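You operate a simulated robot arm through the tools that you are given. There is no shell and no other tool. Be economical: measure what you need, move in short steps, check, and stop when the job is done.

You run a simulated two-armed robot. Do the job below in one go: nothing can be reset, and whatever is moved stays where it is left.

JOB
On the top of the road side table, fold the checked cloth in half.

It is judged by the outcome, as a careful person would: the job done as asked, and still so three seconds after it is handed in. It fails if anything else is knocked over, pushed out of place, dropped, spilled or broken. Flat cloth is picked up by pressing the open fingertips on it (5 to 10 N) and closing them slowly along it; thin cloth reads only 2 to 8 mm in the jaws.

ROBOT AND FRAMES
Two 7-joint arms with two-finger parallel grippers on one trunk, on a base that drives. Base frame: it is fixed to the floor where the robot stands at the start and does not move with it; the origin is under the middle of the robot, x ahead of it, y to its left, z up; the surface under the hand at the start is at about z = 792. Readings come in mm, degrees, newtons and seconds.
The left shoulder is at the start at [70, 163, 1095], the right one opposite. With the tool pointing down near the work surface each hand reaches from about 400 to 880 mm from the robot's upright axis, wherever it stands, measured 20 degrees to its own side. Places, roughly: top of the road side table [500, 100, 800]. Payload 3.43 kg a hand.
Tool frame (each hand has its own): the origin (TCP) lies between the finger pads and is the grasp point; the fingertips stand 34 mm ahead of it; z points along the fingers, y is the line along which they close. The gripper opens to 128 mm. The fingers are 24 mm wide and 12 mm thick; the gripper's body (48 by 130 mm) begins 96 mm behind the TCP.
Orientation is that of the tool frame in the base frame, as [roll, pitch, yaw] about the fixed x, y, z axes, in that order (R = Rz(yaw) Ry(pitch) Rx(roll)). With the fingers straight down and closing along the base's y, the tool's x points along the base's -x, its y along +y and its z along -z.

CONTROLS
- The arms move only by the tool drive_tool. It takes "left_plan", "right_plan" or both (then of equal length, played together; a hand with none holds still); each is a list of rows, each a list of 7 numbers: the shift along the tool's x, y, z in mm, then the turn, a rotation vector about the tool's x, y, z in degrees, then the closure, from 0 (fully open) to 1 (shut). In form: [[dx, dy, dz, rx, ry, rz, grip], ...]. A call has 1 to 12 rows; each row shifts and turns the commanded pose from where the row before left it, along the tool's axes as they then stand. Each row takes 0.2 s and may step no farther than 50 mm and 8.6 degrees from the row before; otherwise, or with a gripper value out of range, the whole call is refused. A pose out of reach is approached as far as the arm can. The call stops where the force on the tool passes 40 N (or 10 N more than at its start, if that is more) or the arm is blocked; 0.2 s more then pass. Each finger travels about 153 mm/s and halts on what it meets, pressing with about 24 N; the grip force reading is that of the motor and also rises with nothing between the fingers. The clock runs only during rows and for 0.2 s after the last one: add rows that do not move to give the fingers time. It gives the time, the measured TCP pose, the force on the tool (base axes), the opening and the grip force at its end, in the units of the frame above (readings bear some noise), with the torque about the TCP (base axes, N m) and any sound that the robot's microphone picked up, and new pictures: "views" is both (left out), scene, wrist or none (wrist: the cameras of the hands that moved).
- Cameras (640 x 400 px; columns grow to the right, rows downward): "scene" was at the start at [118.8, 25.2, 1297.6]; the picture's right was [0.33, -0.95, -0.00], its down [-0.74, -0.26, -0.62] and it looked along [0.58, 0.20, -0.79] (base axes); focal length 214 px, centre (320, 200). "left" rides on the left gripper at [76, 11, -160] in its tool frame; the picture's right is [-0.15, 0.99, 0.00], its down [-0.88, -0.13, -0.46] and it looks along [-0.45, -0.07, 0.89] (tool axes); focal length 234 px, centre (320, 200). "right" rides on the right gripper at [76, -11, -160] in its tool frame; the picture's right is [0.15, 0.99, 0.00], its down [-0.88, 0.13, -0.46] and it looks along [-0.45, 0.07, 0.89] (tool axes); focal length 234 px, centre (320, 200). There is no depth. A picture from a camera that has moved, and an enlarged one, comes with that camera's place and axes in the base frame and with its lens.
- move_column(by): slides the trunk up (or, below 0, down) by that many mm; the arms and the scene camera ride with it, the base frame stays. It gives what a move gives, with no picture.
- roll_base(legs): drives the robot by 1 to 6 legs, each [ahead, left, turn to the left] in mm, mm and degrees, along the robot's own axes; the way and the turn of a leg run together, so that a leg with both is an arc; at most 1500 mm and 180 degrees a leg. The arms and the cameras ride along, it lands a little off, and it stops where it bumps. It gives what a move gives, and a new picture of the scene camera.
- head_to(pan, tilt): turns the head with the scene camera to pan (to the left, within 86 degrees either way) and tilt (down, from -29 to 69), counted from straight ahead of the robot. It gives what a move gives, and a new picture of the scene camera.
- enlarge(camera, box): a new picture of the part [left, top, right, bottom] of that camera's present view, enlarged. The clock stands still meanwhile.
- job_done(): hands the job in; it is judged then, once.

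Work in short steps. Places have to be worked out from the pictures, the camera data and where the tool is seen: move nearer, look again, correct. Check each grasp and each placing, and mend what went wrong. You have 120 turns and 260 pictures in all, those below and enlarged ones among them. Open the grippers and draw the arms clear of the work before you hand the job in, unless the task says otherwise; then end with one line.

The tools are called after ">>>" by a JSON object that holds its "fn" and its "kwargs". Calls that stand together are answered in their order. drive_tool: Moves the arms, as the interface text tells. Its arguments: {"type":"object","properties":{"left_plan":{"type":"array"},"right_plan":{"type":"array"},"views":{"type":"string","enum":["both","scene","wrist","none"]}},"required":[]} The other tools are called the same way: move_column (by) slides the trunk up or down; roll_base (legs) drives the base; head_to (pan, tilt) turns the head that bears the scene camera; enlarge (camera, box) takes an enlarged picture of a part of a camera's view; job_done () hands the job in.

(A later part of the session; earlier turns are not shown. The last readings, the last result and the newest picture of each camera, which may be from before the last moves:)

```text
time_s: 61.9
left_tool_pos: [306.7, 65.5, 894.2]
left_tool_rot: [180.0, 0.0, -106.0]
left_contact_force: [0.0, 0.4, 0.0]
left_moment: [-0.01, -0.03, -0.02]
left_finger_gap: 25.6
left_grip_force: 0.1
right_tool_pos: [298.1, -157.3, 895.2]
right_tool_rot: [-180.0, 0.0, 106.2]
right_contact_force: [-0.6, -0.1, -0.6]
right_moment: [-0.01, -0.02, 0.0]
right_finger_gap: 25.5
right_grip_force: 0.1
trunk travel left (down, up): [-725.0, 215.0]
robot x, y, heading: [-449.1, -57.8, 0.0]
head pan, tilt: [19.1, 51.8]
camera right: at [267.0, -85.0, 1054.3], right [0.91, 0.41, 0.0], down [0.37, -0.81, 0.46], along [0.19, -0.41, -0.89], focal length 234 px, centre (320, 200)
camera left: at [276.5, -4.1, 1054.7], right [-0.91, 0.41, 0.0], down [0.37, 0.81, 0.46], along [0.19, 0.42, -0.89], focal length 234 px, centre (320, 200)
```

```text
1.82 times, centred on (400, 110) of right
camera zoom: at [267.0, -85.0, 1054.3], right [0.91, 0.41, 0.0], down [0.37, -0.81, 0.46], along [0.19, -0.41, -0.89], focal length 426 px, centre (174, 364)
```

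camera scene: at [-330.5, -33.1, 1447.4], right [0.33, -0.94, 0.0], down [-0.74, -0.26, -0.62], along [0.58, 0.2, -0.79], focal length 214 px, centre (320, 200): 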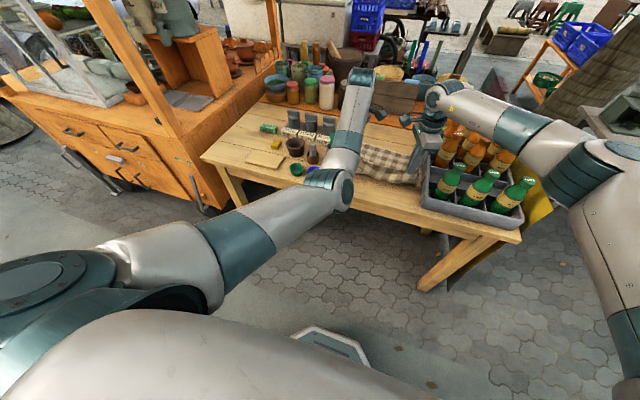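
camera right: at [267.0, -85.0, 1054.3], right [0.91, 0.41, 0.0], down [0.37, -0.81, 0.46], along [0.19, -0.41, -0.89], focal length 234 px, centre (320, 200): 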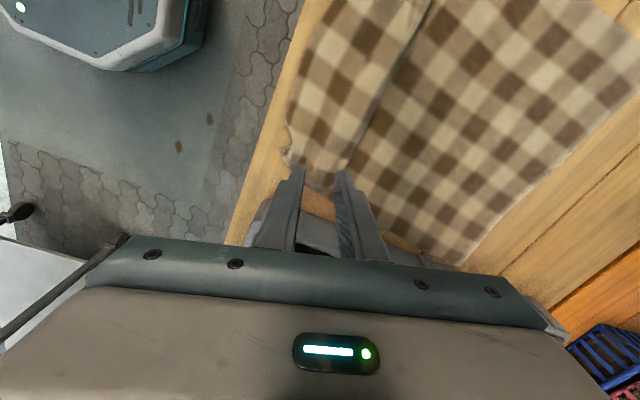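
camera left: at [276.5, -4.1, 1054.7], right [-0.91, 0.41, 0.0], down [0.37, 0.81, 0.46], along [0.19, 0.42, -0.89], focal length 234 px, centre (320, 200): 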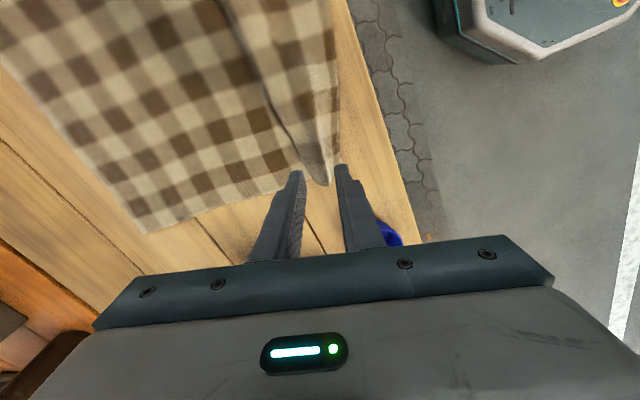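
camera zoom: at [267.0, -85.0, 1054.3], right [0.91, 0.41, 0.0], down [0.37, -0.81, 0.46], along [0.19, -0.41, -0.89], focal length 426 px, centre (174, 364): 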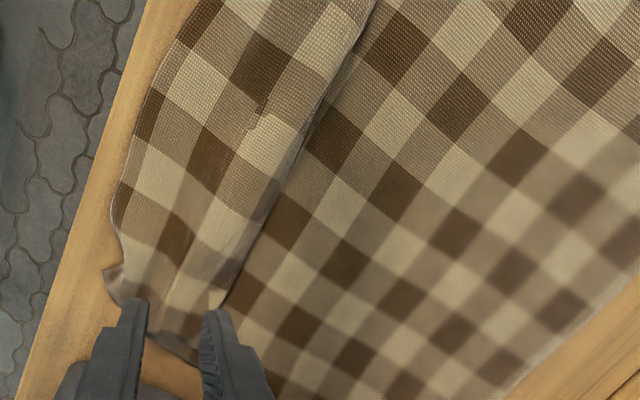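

The wrinkle doesn't matter, since it pulls out on lifting. The near edge runs from about (248, −140) to (276, 55). I move both hands so the outer finger sits right at that edge and go down to just above it.

>>> {"fn": "drive_tool", "kwargs": {"left_plan": [[10.4, 0, 0, 0, 0, 0, 0.75], [0, 0, 25, 0, 0, 0, 0.75], [0, 0, 30, 0, 0, 0, 0.75], [0, 0, 0, 0, 0, 0, 0.75]], "right_plan": [[22.4, -16.4, 0, 0, 0, 0, 0.75], [0, 0, 25, 0, 0, 0, 0.75], [0, 0, 30, 0, 0, 0, 0.75], [0, 0, 0, 0, 0, 0, 0.75]], "views": "wrist"}}

```text
time_s: 62.9
left_tool_pos: [306.0, 54.3, 838.7]
left_tool_rot: [179.9, 0.0, -105.9]
left_contact_force: [0.6, -0.9, -0.5]
left_moment: [-0.02, 0.04, 0.0]
left_finger_gap: 32.1
left_grip_force: 0.2
right_tool_pos: [274.5, -138.5, 838.7]
right_tool_rot: [-179.9, 0.1, 106.1]
right_contact_force: [-0.5, -1.0, 0.6]
right_moment: [0.01, -0.02, 0.02]
right_finger_gap: 32.1
right_grip_force: 0.0
trunk travel left (down, up): [-725.0, 215.0]
robot x, y, heading: [-450.3, -60.1, 0.1]
head pan, tilt: [19.1, 51.8]
camera right: at [244.5, -66.7, 998.3], right [0.91, 0.41, 0.0], down [0.37, -0.81, 0.46], along [0.19, -0.41, -0.89], focal length 234 px, centre (320, 200)
camera left: at [275.2, -14.8, 999.2], right [-0.91, 0.41, 0.0], down [0.37, 0.81, 0.46], along [0.19, 0.42, -0.89], focal length 234 px, centre (320, 200)
```

right: 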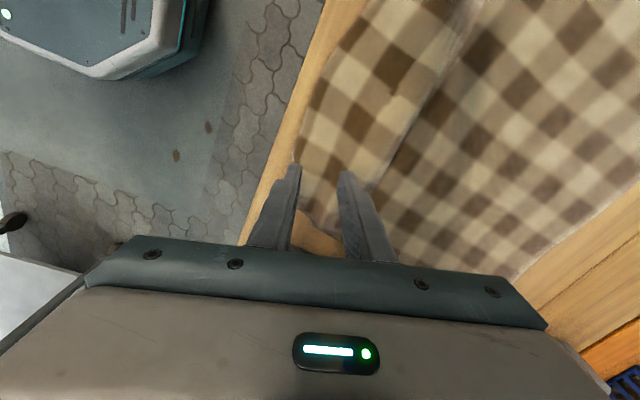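
left: 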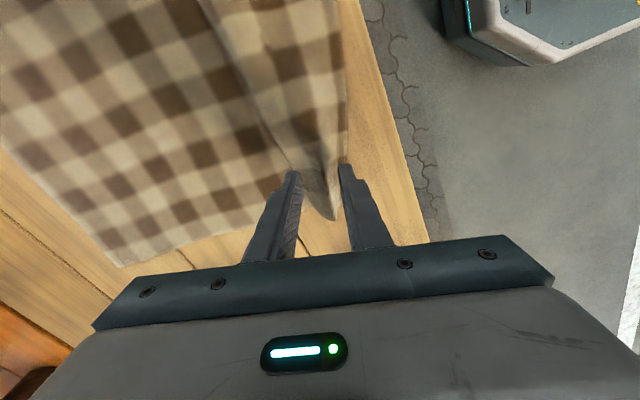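

The outer fingers sit at the edge, but the left inner finger is at the wrinkle's lip. I narrow the gap to about 20 mm, shift both hands 6–8 mm toward the edge, and press down to contact.

>>> {"fn": "drive_tool", "kwargs": {"left_plan": [[2.2, 7.7, 0, 0, 0, 0, 0.84], [0, 0, 8, 0, 0, 0, 0.84], [0, 0, 6, 0, 0, 0, 0.84], [0, 0, 4, 0, 0, 0, 0.84], [0, 0, 2, 0, 0, 0, 0.84], [0, 0, 0, 0, 0, 0, 0.84]], "right_plan": [[1.7, -5.8, 0, 0, 0, 0, 0.84], [0, 0, 8, 0, 0, 0, 0.84], [0, 0, 6, 0, 0, 0, 0.84], [0, 0, 4, 0, 0, 0, 0.84], [0, 0, 2, 0, 0, 0, 0.84], [0, 0, 0, 0, 0, 0, 0.84]], "views": "wrist"}}

```text
time_s: 64.2
left_tool_pos: [297.3, 54.6, 817.8]
left_tool_rot: [179.9, 0.1, -105.9]
left_contact_force: [-0.2, -0.3, 4.1]
left_moment: [-0.1, -0.06, 0.03]
left_finger_gap: 20.8
left_grip_force: 0.9
right_tool_pos: [270.3, -137.4, 820.6]
right_tool_rot: [-179.9, 0.0, 106.1]
right_contact_force: [-0.8, -0.3, 0.6]
right_moment: [-0.01, -0.01, 0.0]
right_finger_gap: 20.5
right_grip_force: 0.0
trunk travel left (down, up): [-725.0, 215.0]
robot x, y, heading: [-447.9, -55.6, 0.0]
head pan, tilt: [19.1, 51.8]
camera right: at [239.1, -66.4, 979.6], right [0.91, 0.41, 0.0], down [0.37, -0.81, 0.46], along [0.19, -0.41, -0.89], focal length 234 px, centre (320, 200)
camera left: at [266.6, -14.5, 979.7], right [-0.91, 0.41, 0.0], down [0.37, 0.81, 0.46], along [0.19, 0.42, -0.89], focal length 234 px, centre (320, 200)
```

right: 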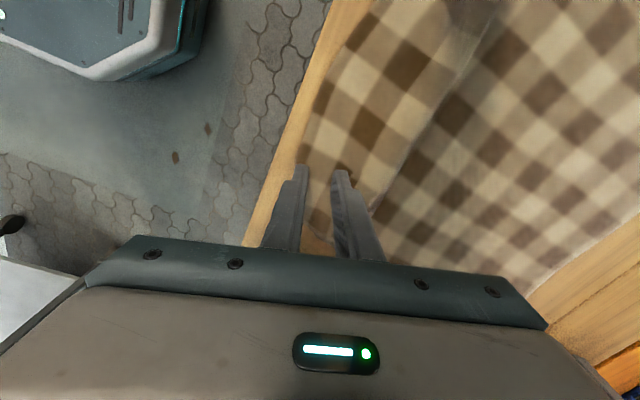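
left: 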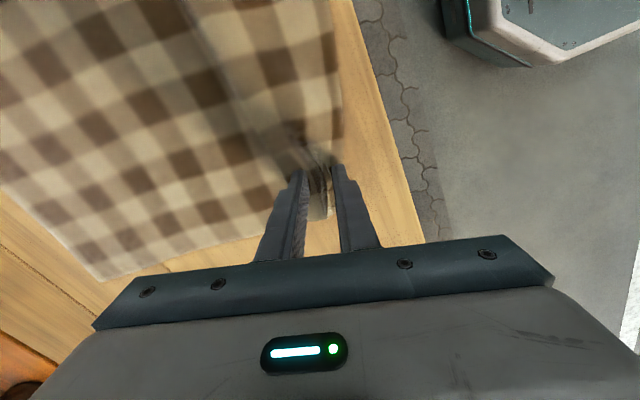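

Left is in contact with cloth standing between its fingers; right has about 3 mm to go. I press the right a little more and close both slowly.

>>> {"fn": "drive_tool", "kwargs": {"left_plan": [[0, 0, 0.5, 0, 0, 0, 0.84], [0, 0, 0.5, 0, 0, 0, 0.84], [0, 0, 0, 0, 0, 0, 0.84], [0, 0, 0, 0, 0, 0, 0.87], [0, 0, 0, 0, 0, 0, 0.9], [0, 0, 0, 0, 0, 0, 0.93], [0, 0, 0, 0, 0, 0, 0.96], [0, 0, 0, 0, 0, 0, 1], [0, 0, 0, 0, 0, 0, 1], [0, 0, 0, 0, 0, 0, 1]], "right_plan": [[0, 0, 2, 0, 0, 0, 0.84], [0, 0, 2, 0, 0, 0, 0.84], [0, 0, 2, 0, 0, 0, 0.84], [0, 0, 0, 0, 0, 0, 0.87], [0, 0, 0, 0, 0, 0, 0.9], [0, 0, 0, 0, 0, 0, 0.93], [0, 0, 0, 0, 0, 0, 0.96], [0, 0, 0, 0, 0, 0, 1], [0, 0, 0, 0, 0, 0, 1], [0, 0, 0, 0, 0, 0, 1]], "views": "wrist"}}

```text
time_s: 66.5
left_tool_pos: [296.6, 54.1, 819.6]
left_tool_rot: [180.0, 0.0, -105.8]
left_contact_force: [0.7, -0.3, 0.4]
left_moment: [-0.01, 0.01, -0.04]
left_finger_gap: 2.7
left_grip_force: 24.1
right_tool_pos: [269.8, -137.5, 816.1]
right_tool_rot: [179.8, 0.0, 106.2]
right_contact_force: [1.9, -0.7, 24.4]
right_moment: [-0.27, -0.1, 0.0]
right_finger_gap: 0.0
right_grip_force: 23.7
trunk travel left (down, up): [-725.0, 215.0]
robot x, y, heading: [-452.3, -57.6, -0.2]
head pan, tilt: [19.1, 51.8]
camera right: at [238.4, -66.6, 975.4], right [0.91, 0.41, 0.0], down [0.37, -0.81, 0.46], along [0.19, -0.41, -0.89], focal length 234 px, centre (320, 200)
camera left: at [264.7, -13.7, 979.6], right [-0.91, 0.41, 0.0], down [0.37, 0.81, 0.46], along [0.19, 0.42, -0.89], focal length 234 px, centre (320, 200)
```

right: 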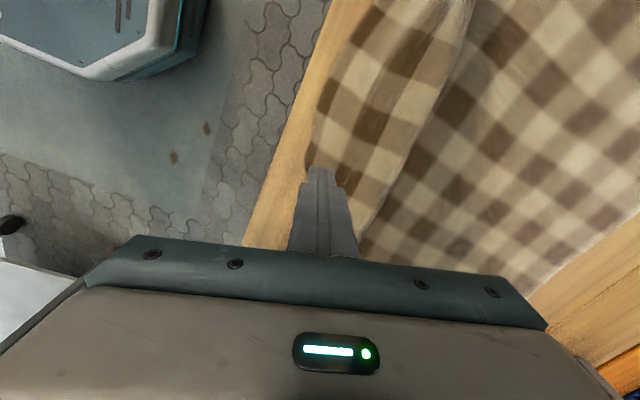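
left: 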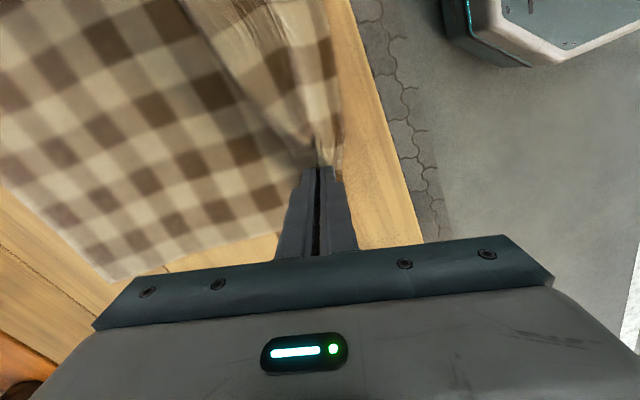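

Left holds 2.7 mm but right is empty. I retry the right with a wider gap, 12 mm further in.

>>> {"fn": "drive_tool", "kwargs": {"right_plan": [[0, 0, -12, 0, 0, 0, 0.95], [-3.3, 11.5, 0, 0, 0, 0, 0.72], [0, 0, 0, 0, 0, 0, 0.72], [0, 0, 7, 0, 0, 0, 0.72], [0, 0, 3, 0, 0, 0, 0.72], [0, 0, 1, 0, 0, 0, 0.72], [0, 0, 0, 0, 0, 0, 0.72]], "views": "wrist"}}

```text
time_s: 68.0
left_tool_pos: [296.2, 53.7, 818.0]
left_tool_rot: [179.9, 0.0, -105.9]
left_contact_force: [1.4, -1.2, 4.1]
left_moment: [-0.03, -0.01, -0.01]
left_finger_gap: 2.6
left_grip_force: 24.1
right_tool_pos: [282.0, -137.3, 816.5]
right_tool_rot: [179.8, 0.0, 106.2]
right_contact_force: [-1.1, -0.4, 9.4]
right_moment: [-0.02, -0.23, -0.02]
right_finger_gap: 35.8
right_grip_force: 0.0
trunk travel left (down, up): [-725.0, 215.0]
robot x, y, heading: [-450.1, -58.2, -0.1]
head pan, tilt: [19.1, 51.8]
camera right: at [251.2, -67.0, 976.1], right [0.91, 0.41, 0.0], down [0.37, -0.81, 0.46], along [0.19, -0.41, -0.89], focal length 234 px, centre (320, 200)
```

right: 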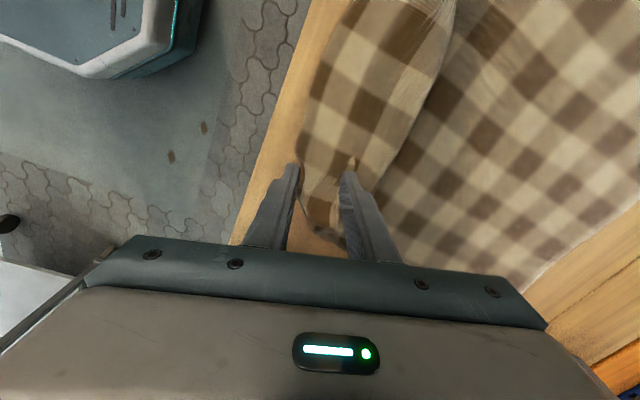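

The right is pressing at 9 N with cloth between the fingers. I close slowly.

>>> {"fn": "drive_tool", "kwargs": {"right_plan": [[0, 0, 0.5, 0, 0, 0, 0.76], [0, 0, 0.5, 0, 0, 0, 0.8], [0, 0, 0, 0, 0, 0, 0.84], [0, 0, 0, 0, 0, 0, 0.88], [0, 0, 0, 0, 0, 0, 0.92], [0, 0, 0, 0, 0, 0, 0.96], [0, 0, 0, 0, 0, 0, 1], [0, 0, 0, 0, 0, 0, 1], [0, 0, 0, 0, 0, 0, 1]], "views": "wrist"}}

```text
time_s: 70.0
left_tool_pos: [295.7, 54.5, 818.8]
left_tool_rot: [179.9, 0.0, -105.8]
left_contact_force: [0.2, -0.8, 0.6]
left_moment: [0.0, 0.01, 0.02]
left_finger_gap: 2.6
left_grip_force: 24.0
right_tool_pos: [282.1, -137.3, 816.9]
right_tool_rot: [179.8, 0.0, 106.0]
right_contact_force: [1.4, -0.5, 25.4]
right_moment: [-0.07, -0.32, 0.04]
right_finger_gap: 2.7
right_grip_force: 23.7
trunk travel left (down, up): [-725.0, 215.0]
robot x, y, heading: [-451.5, -59.5, -0.1]
head pan, tilt: [19.1, 51.8]
camera right: at [250.4, -66.7, 975.8], right [0.91, 0.41, 0.0], down [0.37, -0.81, 0.46], along [0.19, -0.41, -0.89], focal length 234 px, centre (320, 200)
```

right: 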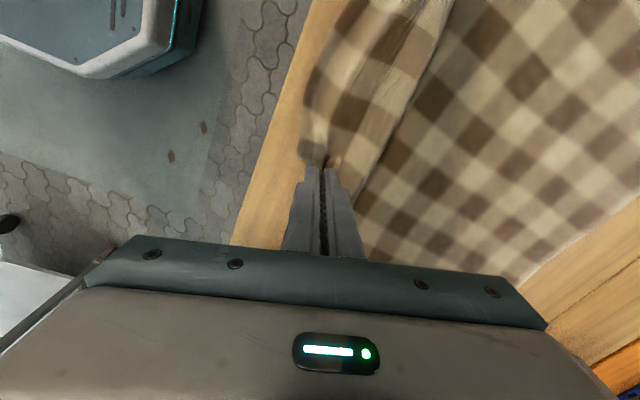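

Both hands hold 2.7 mm with only a short tail this time. I lift 165 mm straight up and look.

>>> {"fn": "drive_tool", "kwargs": {"left_plan": [[0, 0, -15, 0, 0, 0, 1], [0, 0, -20, 0, 0, 0, 1], [0, 0, -25, 0, 0, 0, 1], [0, 0, -25, 0, 0, 0, 1], [0, 0, -25, 0, 0, 0, 1], [0, 0, -25, 0, 0, 0, 1], [0, 0, -25, 0, 0, 0, 1], [0, 0, -5, 0, 0, 0, 1], [0, 0, 0, 0, 0, 0, 1]], "right_plan": [[0, 0, -15, 0, 0, 0, 1], [0, 0, -20, 0, 0, 0, 1], [0, 0, -25, 0, 0, 0, 1], [0, 0, -25, 0, 0, 0, 1], [0, 0, -25, 0, 0, 0, 1], [0, 0, -25, 0, 0, 0, 1], [0, 0, -25, 0, 0, 0, 1], [0, 0, -5, 0, 0, 0, 1], [0, 0, 0, 0, 0, 0, 1]]}}

```text
time_s: 72.0
left_tool_pos: [305.8, 53.5, 979.6]
left_tool_rot: [179.7, 0.0, -105.8]
left_contact_force: [-0.3, -0.9, 0.1]
left_moment: [0.0, 0.03, 0.01]
left_finger_gap: 2.5
left_grip_force: 24.3
left hand out of reach, approached as far as the arm can: row 7
right_tool_pos: [282.3, -137.3, 979.0]
right_tool_rot: [180.0, -0.1, 106.2]
right_contact_force: [-0.4, -1.0, -0.6]
right_moment: [0.01, 0.01, 0.02]
right_finger_gap: 2.6
right_grip_force: 23.7
trunk travel left (down, up): [-725.0, 215.0]
robot x, y, heading: [-448.5, -61.5, 0.0]
head pan, tilt: [19.1, 51.8]
camera scene: at [-331.0, -33.3, 1447.6], right [0.33, -0.94, 0.0], down [-0.74, -0.26, -0.62], along [0.58, 0.2, -0.79], focal length 214 px, centre (320, 200)
camera right: at [252.3, -66.8, 1139.1], right [0.91, 0.41, 0.0], down [0.37, -0.81, 0.46], along [0.19, -0.41, -0.89], focal length 234 px, centre (320, 200)
camera left: at [275.7, -13.5, 1140.4], right [-0.91, 0.41, 0.0], down [0.37, 0.81, 0.46], along [0.19, 0.42, -0.89], focal length 234 px, centre (320, 200)
```

scene: 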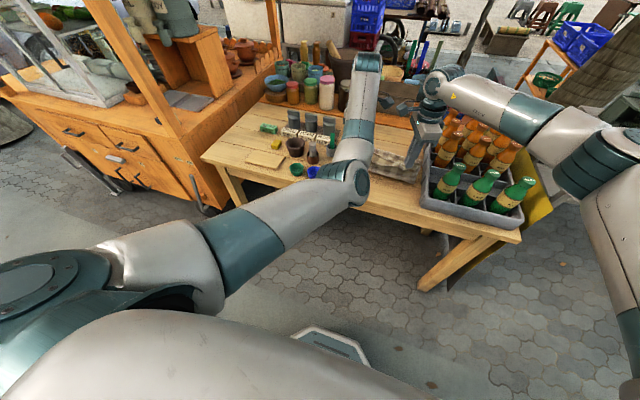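
right: 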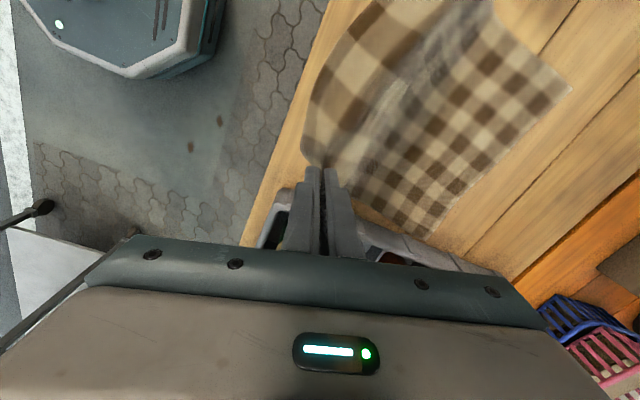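
left: 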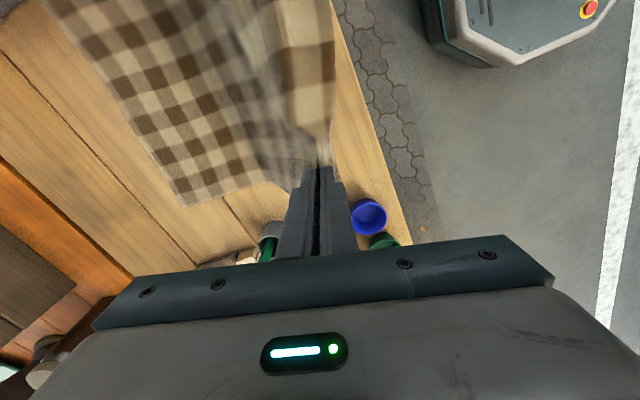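

There's a piece hanging on the near side of the left hand. I enlarge to see how much tail is beyond the pinch.

>>> {"fn": "enlarge", "kwargs": {"camera": "left", "box": [50, 0, 400, 220]}}

>>> {"fn": "enlarge", "kwargs": {"camera": "right", "box": [260, 0, 600, 240]}}

```text
1.82 times, centred on (225, 110) of left
camera zoom: at [275.7, -13.5, 1140.4], right [-0.91, 0.41, 0.0], down [0.37, 0.81, 0.46], along [0.19, 0.42, -0.89], focal length 426 px, centre (493, 364)
```

zoom: 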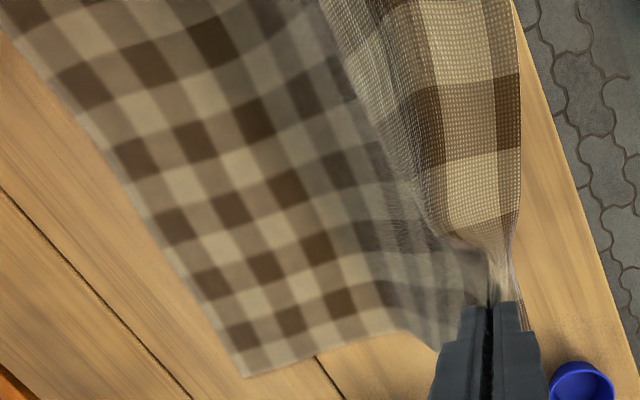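

```text
1.67 times, centred on (430, 120) of right
camera zoom: at [252.3, -66.8, 1139.1], right [0.91, 0.41, 0.0], down [0.37, -0.81, 0.46], along [0.19, -0.41, -0.89], focal length 390 px, centre (137, 333)
```

zoom: 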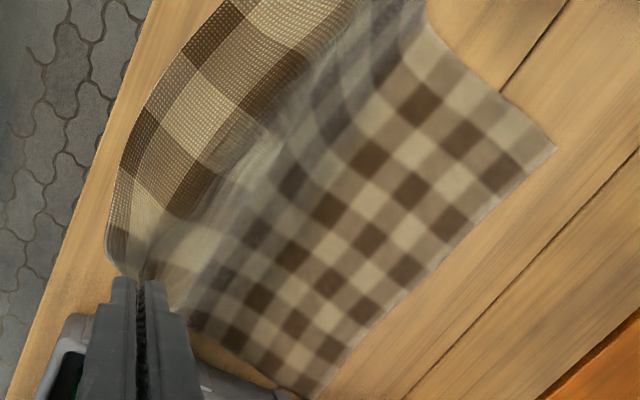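

The tail is only about 25 mm. The cloth has turned about 7°, its far edge now running from (540, −226) to (574, 67), so the fold should travel slightly to the right. I raise the trunk 25 mm and roll forward and a little right over the top of the arc.

>>> {"fn": "move_column", "kwargs": {"by": 25}}

>>> {"fn": "roll_base", "kwargs": {"legs": [[95, -11, 0]]}}

>>> {"fn": "roll_base", "kwargs": {"legs": [[90, -11, 0]]}}

>>> {"fn": "drive_tool", "kwargs": {"left_plan": [[0, 0, 20, 0, 0, 0, 1], [0, 0, 20, 0, 0, 0, 1], [0, 0, 15, 0, 0, 0, 1], [0, 0, 0, 0, 0, 0, 1]], "right_plan": [[0, 0, 20, 0, 0, 0, 1], [0, 0, 20, 0, 0, 0, 1], [0, 0, 15, 0, 0, 0, 1], [0, 0, 0, 0, 0, 0, 1]], "views": "wrist"}}

```text
time_s: 72.8
left_tool_pos: [306.4, 54.3, 1004.1]
left_tool_rot: [179.8, 0.0, -105.8]
left_contact_force: [1.1, 0.0, -0.3]
left_moment: [0.02, 0.04, -0.03]
left_finger_gap: 2.7
left_grip_force: 23.5
right_tool_pos: [282.4, -137.2, 1004.3]
right_tool_rot: [-179.9, 0.0, 106.2]
right_contact_force: [0.4, 0.2, -1.2]
right_moment: [0.04, -0.01, 0.01]
right_finger_gap: 2.6
right_grip_force: 23.5
trunk travel left (down, up): [-750.0, 190.0]
robot x, y, heading: [-449.1, -55.4, -0.0]
head pan, tilt: [19.1, 51.8]
```

```text
time_s: 73.9
left_tool_pos: [402.4, 43.9, 1004.3]
left_tool_rot: [179.9, 0.0, -106.0]
left_contact_force: [0.1, 0.3, -0.9]
left_moment: [0.01, 0.05, -0.01]
left_finger_gap: 2.4
left_grip_force: 24.1
right_tool_pos: [378.5, -149.5, 1003.3]
right_tool_rot: [-179.9, 0.0, 106.0]
right_contact_force: [-0.4, -0.4, 0.3]
right_moment: [0.03, -0.01, 0.0]
right_finger_gap: 2.4
right_grip_force: 24.0
trunk travel left (down, up): [-750.0, 190.0]
robot x, y, heading: [-351.9, -66.4, -0.1]
head pan, tilt: [19.1, 51.8]
camera scene: at [-236.0, -44.1, 1472.7], right [0.33, -0.95, 0.0], down [-0.74, -0.26, -0.62], along [0.58, 0.2, -0.79], focal length 214 px, centre (320, 200)
```

scene: 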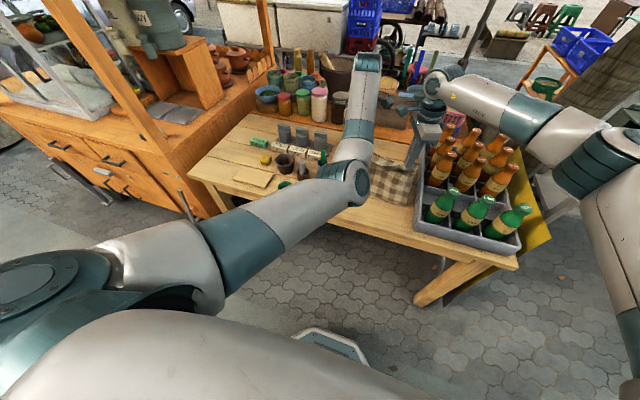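

```text
time_s: 75.0
left_tool_pos: [490.3, 32.3, 1003.9]
left_tool_rot: [179.9, 0.0, -106.0]
left_contact_force: [0.6, -0.3, 0.3]
left_moment: [-0.02, 0.04, 0.05]
left_finger_gap: 2.5
left_grip_force: 23.8
right_tool_pos: [466.1, -160.7, 1004.5]
right_tool_rot: [179.9, -0.1, 106.1]
right_contact_force: [0.2, 0.3, -0.7]
right_moment: [0.02, -0.02, 0.02]
right_finger_gap: 2.6
right_grip_force: 23.8
trunk travel left (down, up): [-750.0, 190.0]
robot x, y, heading: [-263.7, -78.8, 0.1]
head pan, tilt: [19.1, 51.8]
camera scene: at [-147.4, -55.1, 1472.7], right [0.33, -0.94, 0.0], down [-0.74, -0.26, -0.62], along [0.58, 0.2, -0.79], focal length 214 px, centre (320, 200)
```

scene: 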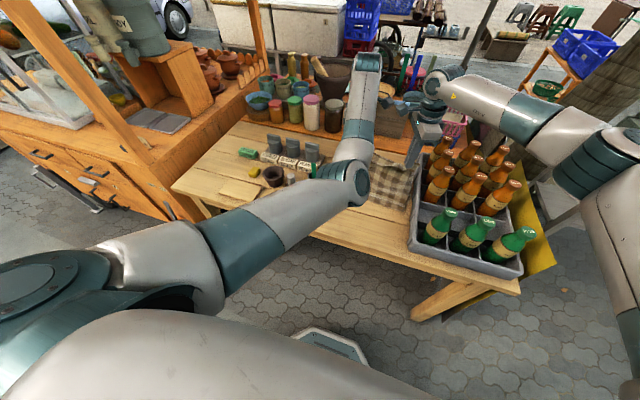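

```text
time_s: 76.0
left_tool_pos: [490.7, 30.0, 950.1]
left_tool_rot: [179.9, 0.0, -106.0]
left_contact_force: [0.2, -0.1, -0.2]
left_moment: [0.03, 0.0, 0.0]
left_finger_gap: 2.3
left_grip_force: 24.1
right_tool_pos: [468.2, -158.4, 949.8]
right_tool_rot: [180.0, 0.0, 106.0]
right_contact_force: [0.7, 0.1, 0.3]
right_moment: [0.0, 0.0, 0.01]
right_finger_gap: 2.7
right_grip_force: 24.0
trunk travel left (down, up): [-750.0, 190.0]
robot x, y, heading: [-264.7, -80.9, 0.1]
head pan, tilt: [19.1, 51.8]
camera right: at [436.7, -88.5, 1109.6], right [0.91, 0.41, 0.0], down [0.37, -0.81, 0.46], along [0.19, -0.41, -0.89], focal length 234 px, centre (320, 200)
camera left: at [459.5, -37.4, 1110.9], right [-0.91, 0.41, 0.0], down [0.37, 0.81, 0.46], along [0.19, 0.42, -0.89], focal length 234 px, centre (320, 200)
```

right: 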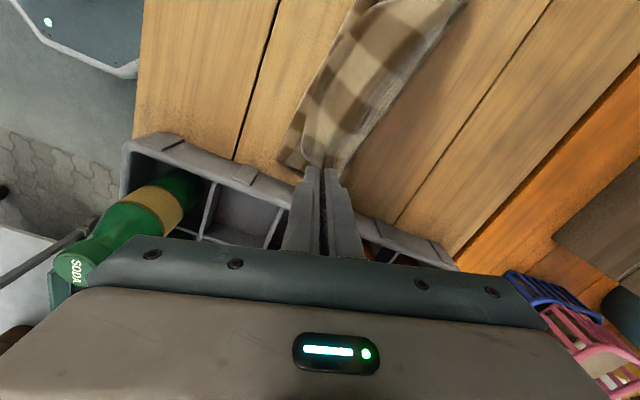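
left: 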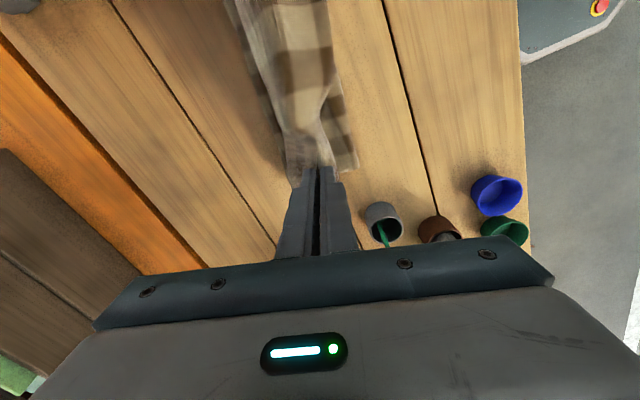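

The cloth looks bunched under the hands. I enlarge before going on.

>>> {"fn": "enlarge", "kwargs": {"camera": "left", "box": [200, 0, 400, 200]}}

>>> {"fn": "enlarge", "kwargs": {"camera": "scene", "box": [340, 120, 460, 220]}}

```text
2.00 times, centred on (300, 100) of left
camera zoom: at [459.5, -37.4, 1110.9], right [-0.91, 0.41, 0.0], down [0.37, 0.81, 0.46], along [0.19, 0.42, -0.89], focal length 468 px, centre (360, 400)
```

zoom: 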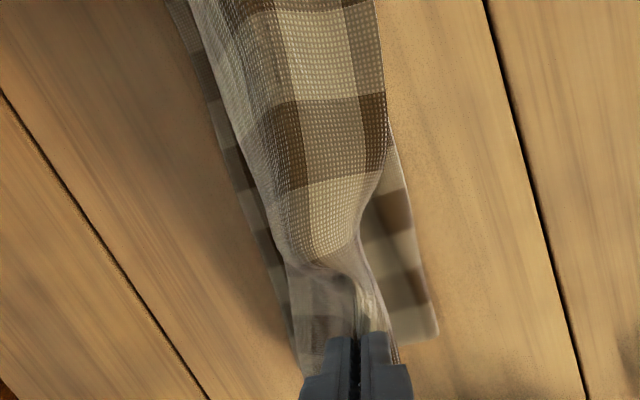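

```text
4.00 times, centred on (400, 170) of scene
camera zoom: at [-147.8, -55.1, 1472.7], right [0.33, -0.95, 0.0], down [-0.74, -0.26, -0.62], along [0.58, 0.2, -0.79], focal length 858 px, centre (0, 320)
```

zoom: 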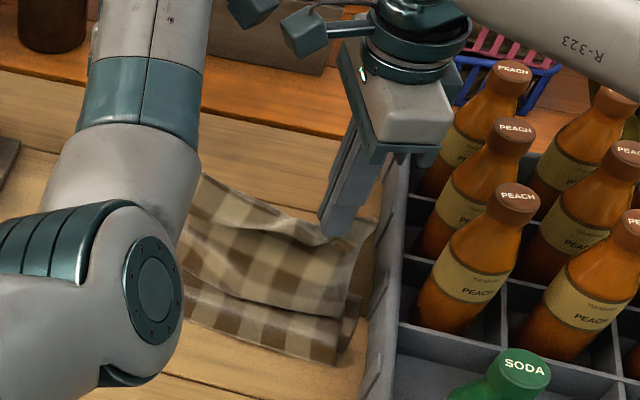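

The pinch ended up too far from the true edge, so the body doubles under. I'll lift the cloth clear off the table, hang it, and lay it down flat again from the far side before regrasping. First, trunk up, square up the hands, and look.

>>> {"fn": "move_column", "kwargs": {"by": 190}}

>>> {"fn": "drive_tool", "kwargs": {"right_plan": [[-3.2, 11, 0, 0, 0, 0, 1], [-3.2, 11, 0, 0, 0, 0, 1], [0, 0, 0, 0, 0, 0, 1]], "left_plan": [[0, 0, 0, 0, 0, 0, 1], [0, 0, 0, 0, 0, 0, 1], [0, 0, 0, 0, 0, 0, 1]], "views": "both"}}

```text
time_s: 78.1
left_tool_pos: [491.4, 30.0, 1141.0]
left_tool_rot: [179.9, 0.0, -106.0]
left_contact_force: [-0.4, 0.0, -0.4]
left_moment: [0.01, 0.04, 0.02]
left_finger_gap: 2.6
left_grip_force: 23.9
right_tool_pos: [468.7, -160.3, 1138.3]
right_tool_rot: [-180.0, -0.1, 106.0]
right_contact_force: [0.8, -0.1, 0.1]
right_moment: [-0.03, 0.03, 0.03]
right_finger_gap: 2.5
right_grip_force: 24.0
trunk travel left (down, up): [-940.0, 0.0]
robot x, y, heading: [-266.0, -81.3, -0.2]
head pan, tilt: [19.1, 51.8]
```

```text
time_s: 78.9
left_tool_pos: [490.9, 29.8, 1139.8]
left_tool_rot: [179.8, 0.0, -106.0]
left_contact_force: [-0.1, 2.0, 0.2]
left_moment: [-0.25, -0.03, -0.08]
left_finger_gap: 2.4
left_grip_force: 24.5
right_tool_pos: [491.4, -160.0, 1141.2]
right_tool_rot: [-180.0, 0.0, 105.9]
right_contact_force: [-0.9, -2.2, 1.0]
right_moment: [0.37, 0.01, 0.04]
right_finger_gap: 2.6
right_grip_force: 23.7
trunk travel left (down, up): [-940.0, 0.0]
robot x, y, heading: [-266.6, -80.7, 0.1]
head pan, tilt: [19.1, 51.8]
camera scene: at [-146.9, -55.5, 1662.6], right [0.33, -0.95, 0.0], down [-0.74, -0.26, -0.62], along [0.58, 0.2, -0.79], focal length 214 px, centre (320, 200)
camera right: at [460.8, -88.9, 1299.8], right [0.91, 0.41, 0.0], down [0.37, -0.81, 0.46], along [0.19, -0.41, -0.89], focal length 234 px, centre (320, 200)
camera left: at [460.2, -37.8, 1300.5], right [-0.91, 0.41, 0.0], down [0.37, 0.81, 0.46], along [0.19, 0.42, -0.89], focal length 234 px, centre (320, 200)
```

scene: 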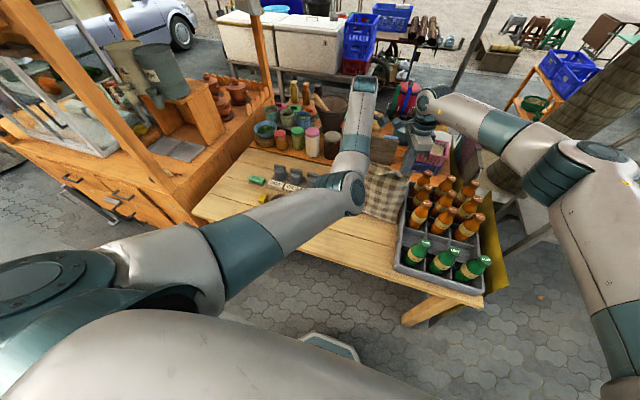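
right: 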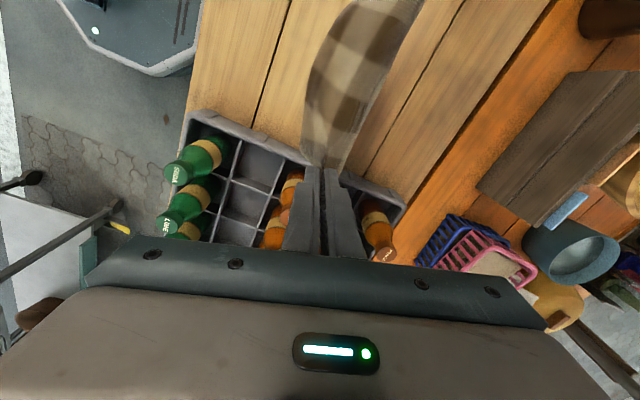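
left: 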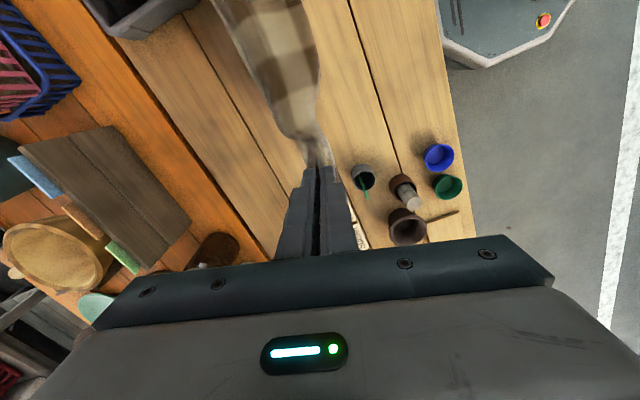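

I enlarge the scene view to see the hanging cloth and its tail.

>>> {"fn": "enlarge", "kwargs": {"camera": "scene", "box": [330, 110, 450, 230]}}

```text
3.33 times, centred on (390, 170) of scene
camera zoom: at [-146.9, -55.5, 1662.6], right [0.33, -0.95, 0.0], down [-0.74, -0.26, -0.62], along [0.58, 0.2, -0.79], focal length 715 px, centre (87, 300)
```

zoom: 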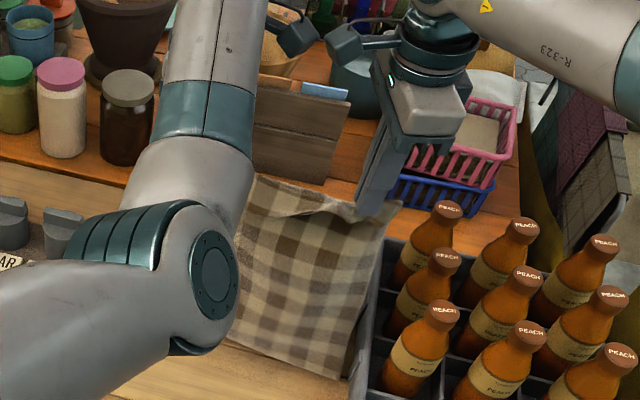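

Hanging shows nearly the whole sheet with only a small collar at the top, so the grasp is good. I'll use it directly: lift fully clear, move forward to x ≈ 640 and 20 mm left, then lay the lower half while backing up.

>>> {"fn": "drive_tool", "kwargs": {"left_plan": [[0, 0, -25, 0, 0, 0, 1], [0, 0, -25, 0, 0, 0, 1], [0, 0, -20, 0, 0, 0, 1], [0, 0, 0, 0, 0, 0, 1]], "right_plan": [[0, 0, -25, 0, 0, 0, 1], [0, 0, -25, 0, 0, 0, 1], [0, 0, -20, 0, 0, 0, 1], [0, 0, 0, 0, 0, 0, 1]], "views": "none"}}

>>> {"fn": "roll_base", "kwargs": {"legs": [[145, 20, 0]]}}

>>> {"fn": "enlarge", "kwargs": {"camera": "scene", "box": [320, 100, 460, 240]}}

```text
time_s: 79.9
left_tool_pos: [497.4, 30.0, 1207.7]
left_tool_rot: [179.8, 0.0, -106.0]
left_contact_force: [0.3, -0.5, 1.0]
left_moment: [0.0, -0.01, -0.03]
left_finger_gap: 2.5
left_grip_force: 24.1
left hand out of reach, approached as far as the arm can: row 3
right_tool_pos: [490.0, -158.9, 1209.7]
right_tool_rot: [-179.9, 0.0, 106.1]
right_contact_force: [-0.4, 0.2, 0.1]
right_moment: [0.0, 0.02, 0.0]
right_finger_gap: 2.6
right_grip_force: 23.9
trunk travel left (down, up): [-940.0, 0.0]
robot x, y, heading: [-267.6, -77.6, -0.1]
head pan, tilt: [19.1, 51.8]
```

```text
time_s: 81.2
left_tool_pos: [638.9, 48.3, 1208.7]
left_tool_rot: [-180.0, 0.0, -105.9]
left_contact_force: [0.1, 0.1, 1.0]
left_moment: [0.01, 0.01, 0.02]
left_finger_gap: 2.7
left_grip_force: 24.4
right_tool_pos: [634.8, -139.0, 1212.4]
right_tool_rot: [179.9, 0.0, 106.0]
right_contact_force: [-0.6, 0.4, -0.1]
right_moment: [0.01, -0.07, -0.03]
right_finger_gap: 2.5
right_grip_force: 23.9
trunk travel left (down, up): [-940.0, 0.0]
robot x, y, heading: [-120.4, -60.0, 0.1]
head pan, tilt: [19.1, 51.8]
camera scene: at [-3.3, -36.0, 1662.9], right [0.33, -0.95, 0.0], down [-0.74, -0.26, -0.62], along [0.59, 0.2, -0.78], focal length 214 px, centre (320, 200)
```

scene: 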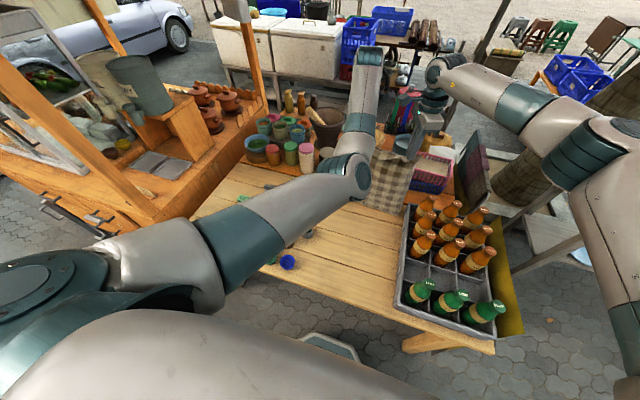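

```text
2.86 times, centred on (390, 170) of scene
camera zoom: at [-3.3, -36.0, 1662.9], right [0.33, -0.95, 0.0], down [-0.74, -0.26, -0.62], along [0.59, 0.2, -0.78], focal length 613 px, centre (120, 286)
```

zoom: 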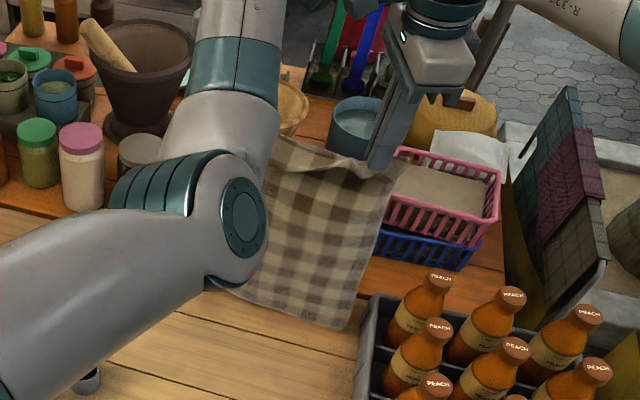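

I zoom in more on the hanging cloth's top, from the scene and right wrist cameras, to judge tail length.

>>> {"fn": "enlarge", "kwargs": {"camera": "scene", "box": [370, 130, 420, 180]}}

>>> {"fn": "enlarge", "kwargs": {"camera": "right", "box": [240, 0, 460, 200]}}

>>> {"fn": "enlarge", "kwargs": {"camera": "left", "box": [180, 0, 400, 200]}}

```text
8.00 times, centred on (395, 155) of scene
camera zoom: at [-3.3, -36.0, 1662.9], right [0.33, -0.95, 0.0], down [-0.74, -0.26, -0.62], along [0.59, 0.2, -0.78], focal length 1716 px, centre (-280, 560)
```

zoom: 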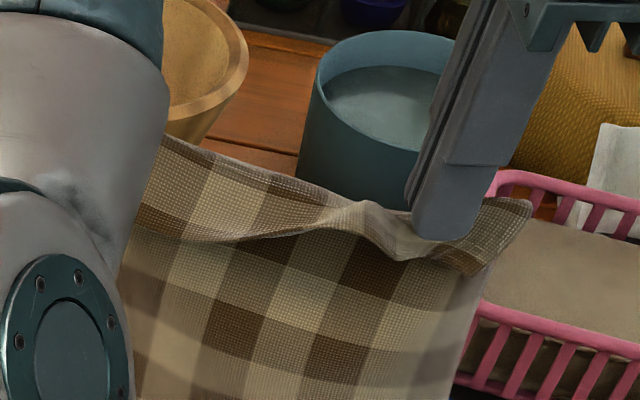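

```text
2.00 times, centred on (350, 100) of right
camera zoom: at [603.6, -68.0, 1371.8], right [0.91, 0.41, 0.0], down [0.37, -0.81, 0.46], along [0.19, -0.41, -0.89], focal length 468 px, centre (260, 400)
```

zoom: 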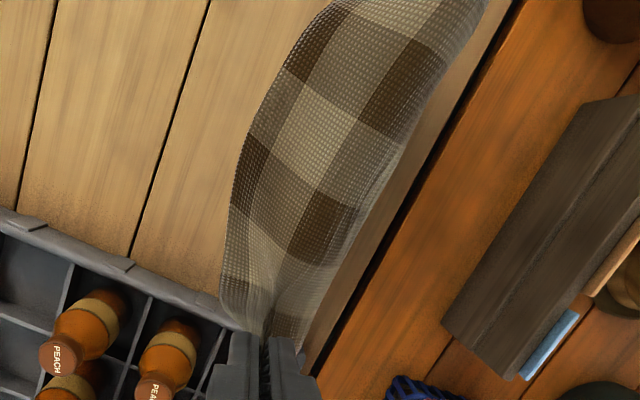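

```text
2.00 times, centred on (290, 100) of left
camera zoom: at [609.2, -18.5, 1370.1], right [-0.91, 0.41, 0.0], down [0.37, 0.81, 0.46], along [0.19, 0.42, -0.89], focal length 468 px, centre (380, 400)
```

zoom: 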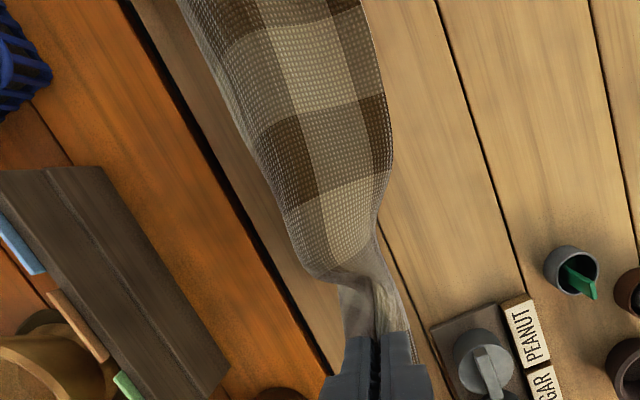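

Now it's clear: the tail is a short collar on the near side. If I lay the lower half going away from me and then bring the held edge back toward me, the collar lands naturally flat. So I move back to hang the far edge at x ≈ 400 and lower until it almost touches.

>>> {"fn": "roll_base", "kwargs": {"legs": [[-235, 0, 0]]}}

>>> {"fn": "move_column", "kwargs": {"by": -70}}

>>> {"fn": "enlarge", "kwargs": {"camera": "scene", "box": [320, 100, 460, 240]}}

```text
time_s: 83.0
left_tool_pos: [407.6, 49.6, 1205.8]
left_tool_rot: [179.8, 0.0, -106.0]
left_contact_force: [0.2, -0.1, 0.4]
left_moment: [-0.02, 0.03, 0.03]
left_finger_gap: 2.2
left_grip_force: 24.2
right_tool_pos: [402.6, -137.4, 1208.4]
right_tool_rot: [-179.8, -0.2, 106.0]
right_contact_force: [0.5, -0.8, -0.2]
right_moment: [0.0, 0.05, 0.02]
right_finger_gap: 2.5
right_grip_force: 23.7
trunk travel left (down, up): [-940.0, 0.0]
robot x, y, heading: [-354.4, -58.9, -0.0]
head pan, tilt: [19.1, 51.8]
camera scene: at [-233.5, -35.7, 1662.2], right [0.33, -0.94, 0.0], down [-0.74, -0.26, -0.62], along [0.58, 0.2, -0.79], focal length 214 px, centre (320, 200)
```

scene: 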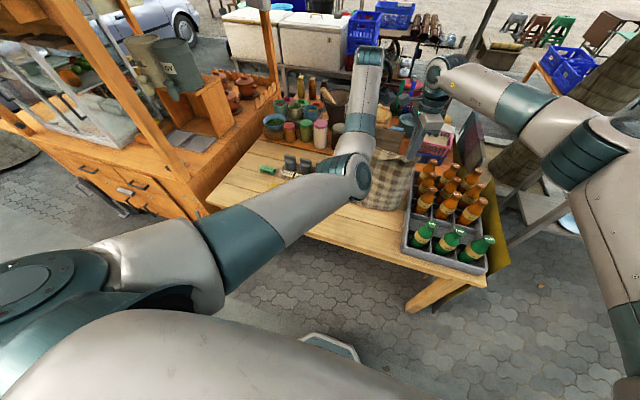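

```text
time_s: 84.1
left_tool_pos: [406.8, 50.2, 1136.8]
left_tool_rot: [179.8, 0.0, -106.0]
left_contact_force: [0.3, 0.4, -0.4]
left_moment: [0.0, -0.01, 0.01]
left_finger_gap: 2.3
left_grip_force: 24.0
right_tool_pos: [400.4, -137.4, 1140.2]
right_tool_rot: [179.9, 0.1, 106.1]
right_contact_force: [0.0, 0.4, 0.1]
right_moment: [0.0, 0.0, 0.0]
right_finger_gap: 2.5
right_grip_force: 24.5
trunk travel left (down, up): [-870.0, 70.0]
robot x, y, heading: [-357.8, -63.2, -0.2]
head pan, tilt: [19.1, 51.8]
```

```text
2.86 times, centred on (390, 170) of scene
camera zoom: at [-236.4, -35.6, 1592.5], right [0.33, -0.94, 0.0], down [-0.74, -0.26, -0.62], along [0.58, 0.2, -0.79], focal length 613 px, centre (120, 286)
```

zoom: 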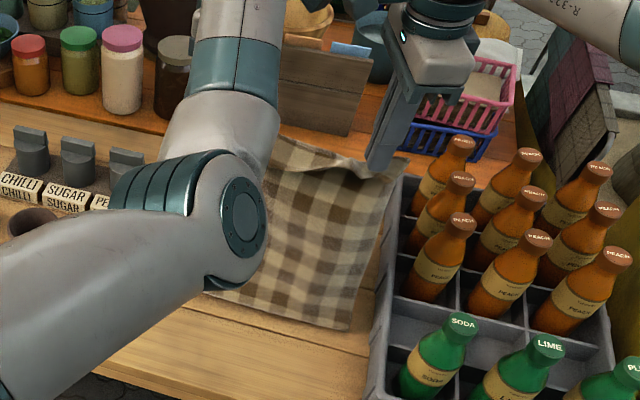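

The bottom edge is just on the table at x ≈ 395. Now I lay the lower half by stepping forward and down together.

>>> {"fn": "roll_base", "kwargs": {"legs": [[35, 0, 0]]}}

>>> {"fn": "move_column", "kwargs": {"by": -50}}

>>> {"fn": "roll_base", "kwargs": {"legs": [[45, 0, 0]]}}

>>> {"fn": "move_column", "kwargs": {"by": -45}}

>>> {"fn": "enlarge", "kwargs": {"camera": "scene", "box": [320, 100, 460, 240]}}

```text
time_s: 85.0
left_tool_pos: [431.9, 49.9, 1143.7]
left_tool_rot: [-179.6, 0.1, -106.0]
left_contact_force: [-0.4, 0.1, 0.6]
left_moment: [0.0, -0.06, 0.01]
left_finger_gap: 2.8
left_grip_force: 24.1
right_tool_pos: [427.2, -138.4, 1145.8]
right_tool_rot: [179.6, 0.1, 105.9]
right_contact_force: [-1.0, 0.4, -1.0]
right_moment: [-0.01, -0.09, -0.02]
right_finger_gap: 2.8
right_grip_force: 23.8
trunk travel left (down, up): [-870.0, 70.0]
robot x, y, heading: [-325.9, -61.6, -0.2]
head pan, tilt: [19.1, 51.8]
camera scene: at [-213.5, -35.4, 1593.6], right [0.33, -0.94, 0.0], down [-0.74, -0.26, -0.62], along [0.59, 0.2, -0.78], focal length 214 px, centre (320, 200)
```

scene: 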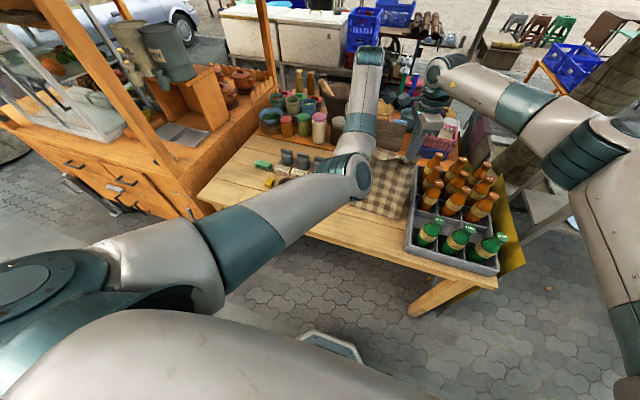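

```text
time_s: 85.9
left_tool_pos: [440.2, 50.3, 1086.9]
left_tool_rot: [179.9, 0.0, -106.1]
left_contact_force: [1.2, 0.1, 0.1]
left_moment: [-0.02, 0.05, -0.04]
left_finger_gap: 2.6
left_grip_force: 24.2
right_tool_pos: [435.4, -139.2, 1090.4]
right_tool_rot: [-180.0, 0.0, 106.0]
right_contact_force: [-0.2, -0.4, -0.8]
right_moment: [0.01, 0.04, 0.0]
right_finger_gap: 2.7
right_grip_force: 23.9
trunk travel left (down, up): [-820.0, 120.0]
robot x, y, heading: [-323.8, -62.3, -0.1]
head pan, tilt: [19.1, 51.8]
```

```text
time_s: 86.8
left_tool_pos: [476.5, 50.6, 1092.5]
left_tool_rot: [-179.8, 0.0, -106.0]
left_contact_force: [-1.2, -0.2, 0.7]
left_moment: [-0.01, -0.05, 0.01]
left_finger_gap: 2.3
left_grip_force: 23.8
right_tool_pos: [472.4, -138.3, 1096.2]
right_tool_rot: [179.5, 0.2, 106.1]
right_contact_force: [-0.5, 0.7, -0.1]
right_moment: [0.02, -0.04, -0.02]
right_finger_gap: 2.5
right_grip_force: 24.0
trunk travel left (down, up): [-820.0, 120.0]
robot x, y, heading: [-280.5, -61.3, -0.2]
head pan, tilt: [19.1, 51.8]
camera scene: at [-168.4, -35.4, 1543.5], right [0.33, -0.94, 0.0], down [-0.74, -0.26, -0.62], along [0.59, 0.2, -0.78], focal length 214 px, centre (320, 200)
```

scene: 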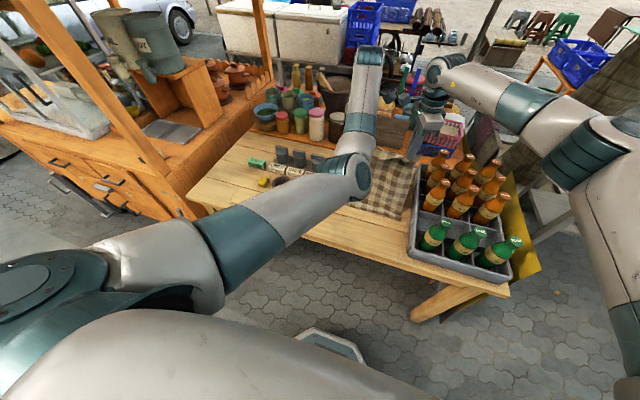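

```text
time_s: 87.7
left_tool_pos: [482.9, 50.7, 1042.2]
left_tool_rot: [179.9, 0.0, -106.1]
left_contact_force: [0.9, -0.1, 0.2]
left_moment: [0.0, 0.01, 0.0]
left_finger_gap: 2.5
left_grip_force: 24.5
right_tool_pos: [478.0, -137.7, 1047.0]
right_tool_rot: [-179.9, -0.1, 106.1]
right_contact_force: [0.3, -0.8, 0.5]
right_moment: [0.0, 0.01, -0.01]
right_finger_gap: 2.4
right_grip_force: 24.0
trunk travel left (down, up): [-775.0, 165.0]
robot x, y, heading: [-275.1, -63.7, -0.1]
head pan, tilt: [19.1, 51.8]
```

```text
2.86 times, centred on (390, 170) of scene
camera zoom: at [-159.2, -35.7, 1497.5], right [0.33, -0.94, 0.0], down [-0.74, -0.26, -0.62], along [0.58, 0.2, -0.79], focal length 613 px, centre (120, 286)
```

zoom: 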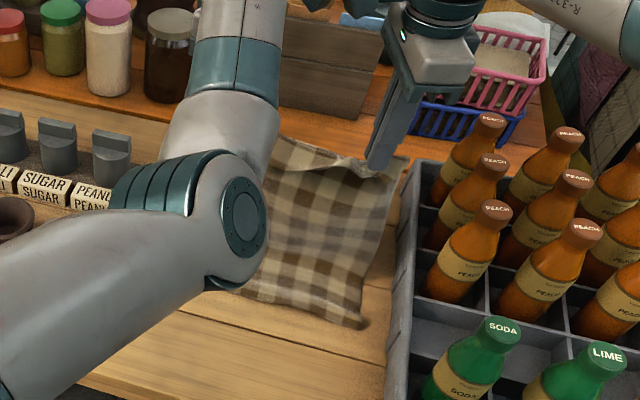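

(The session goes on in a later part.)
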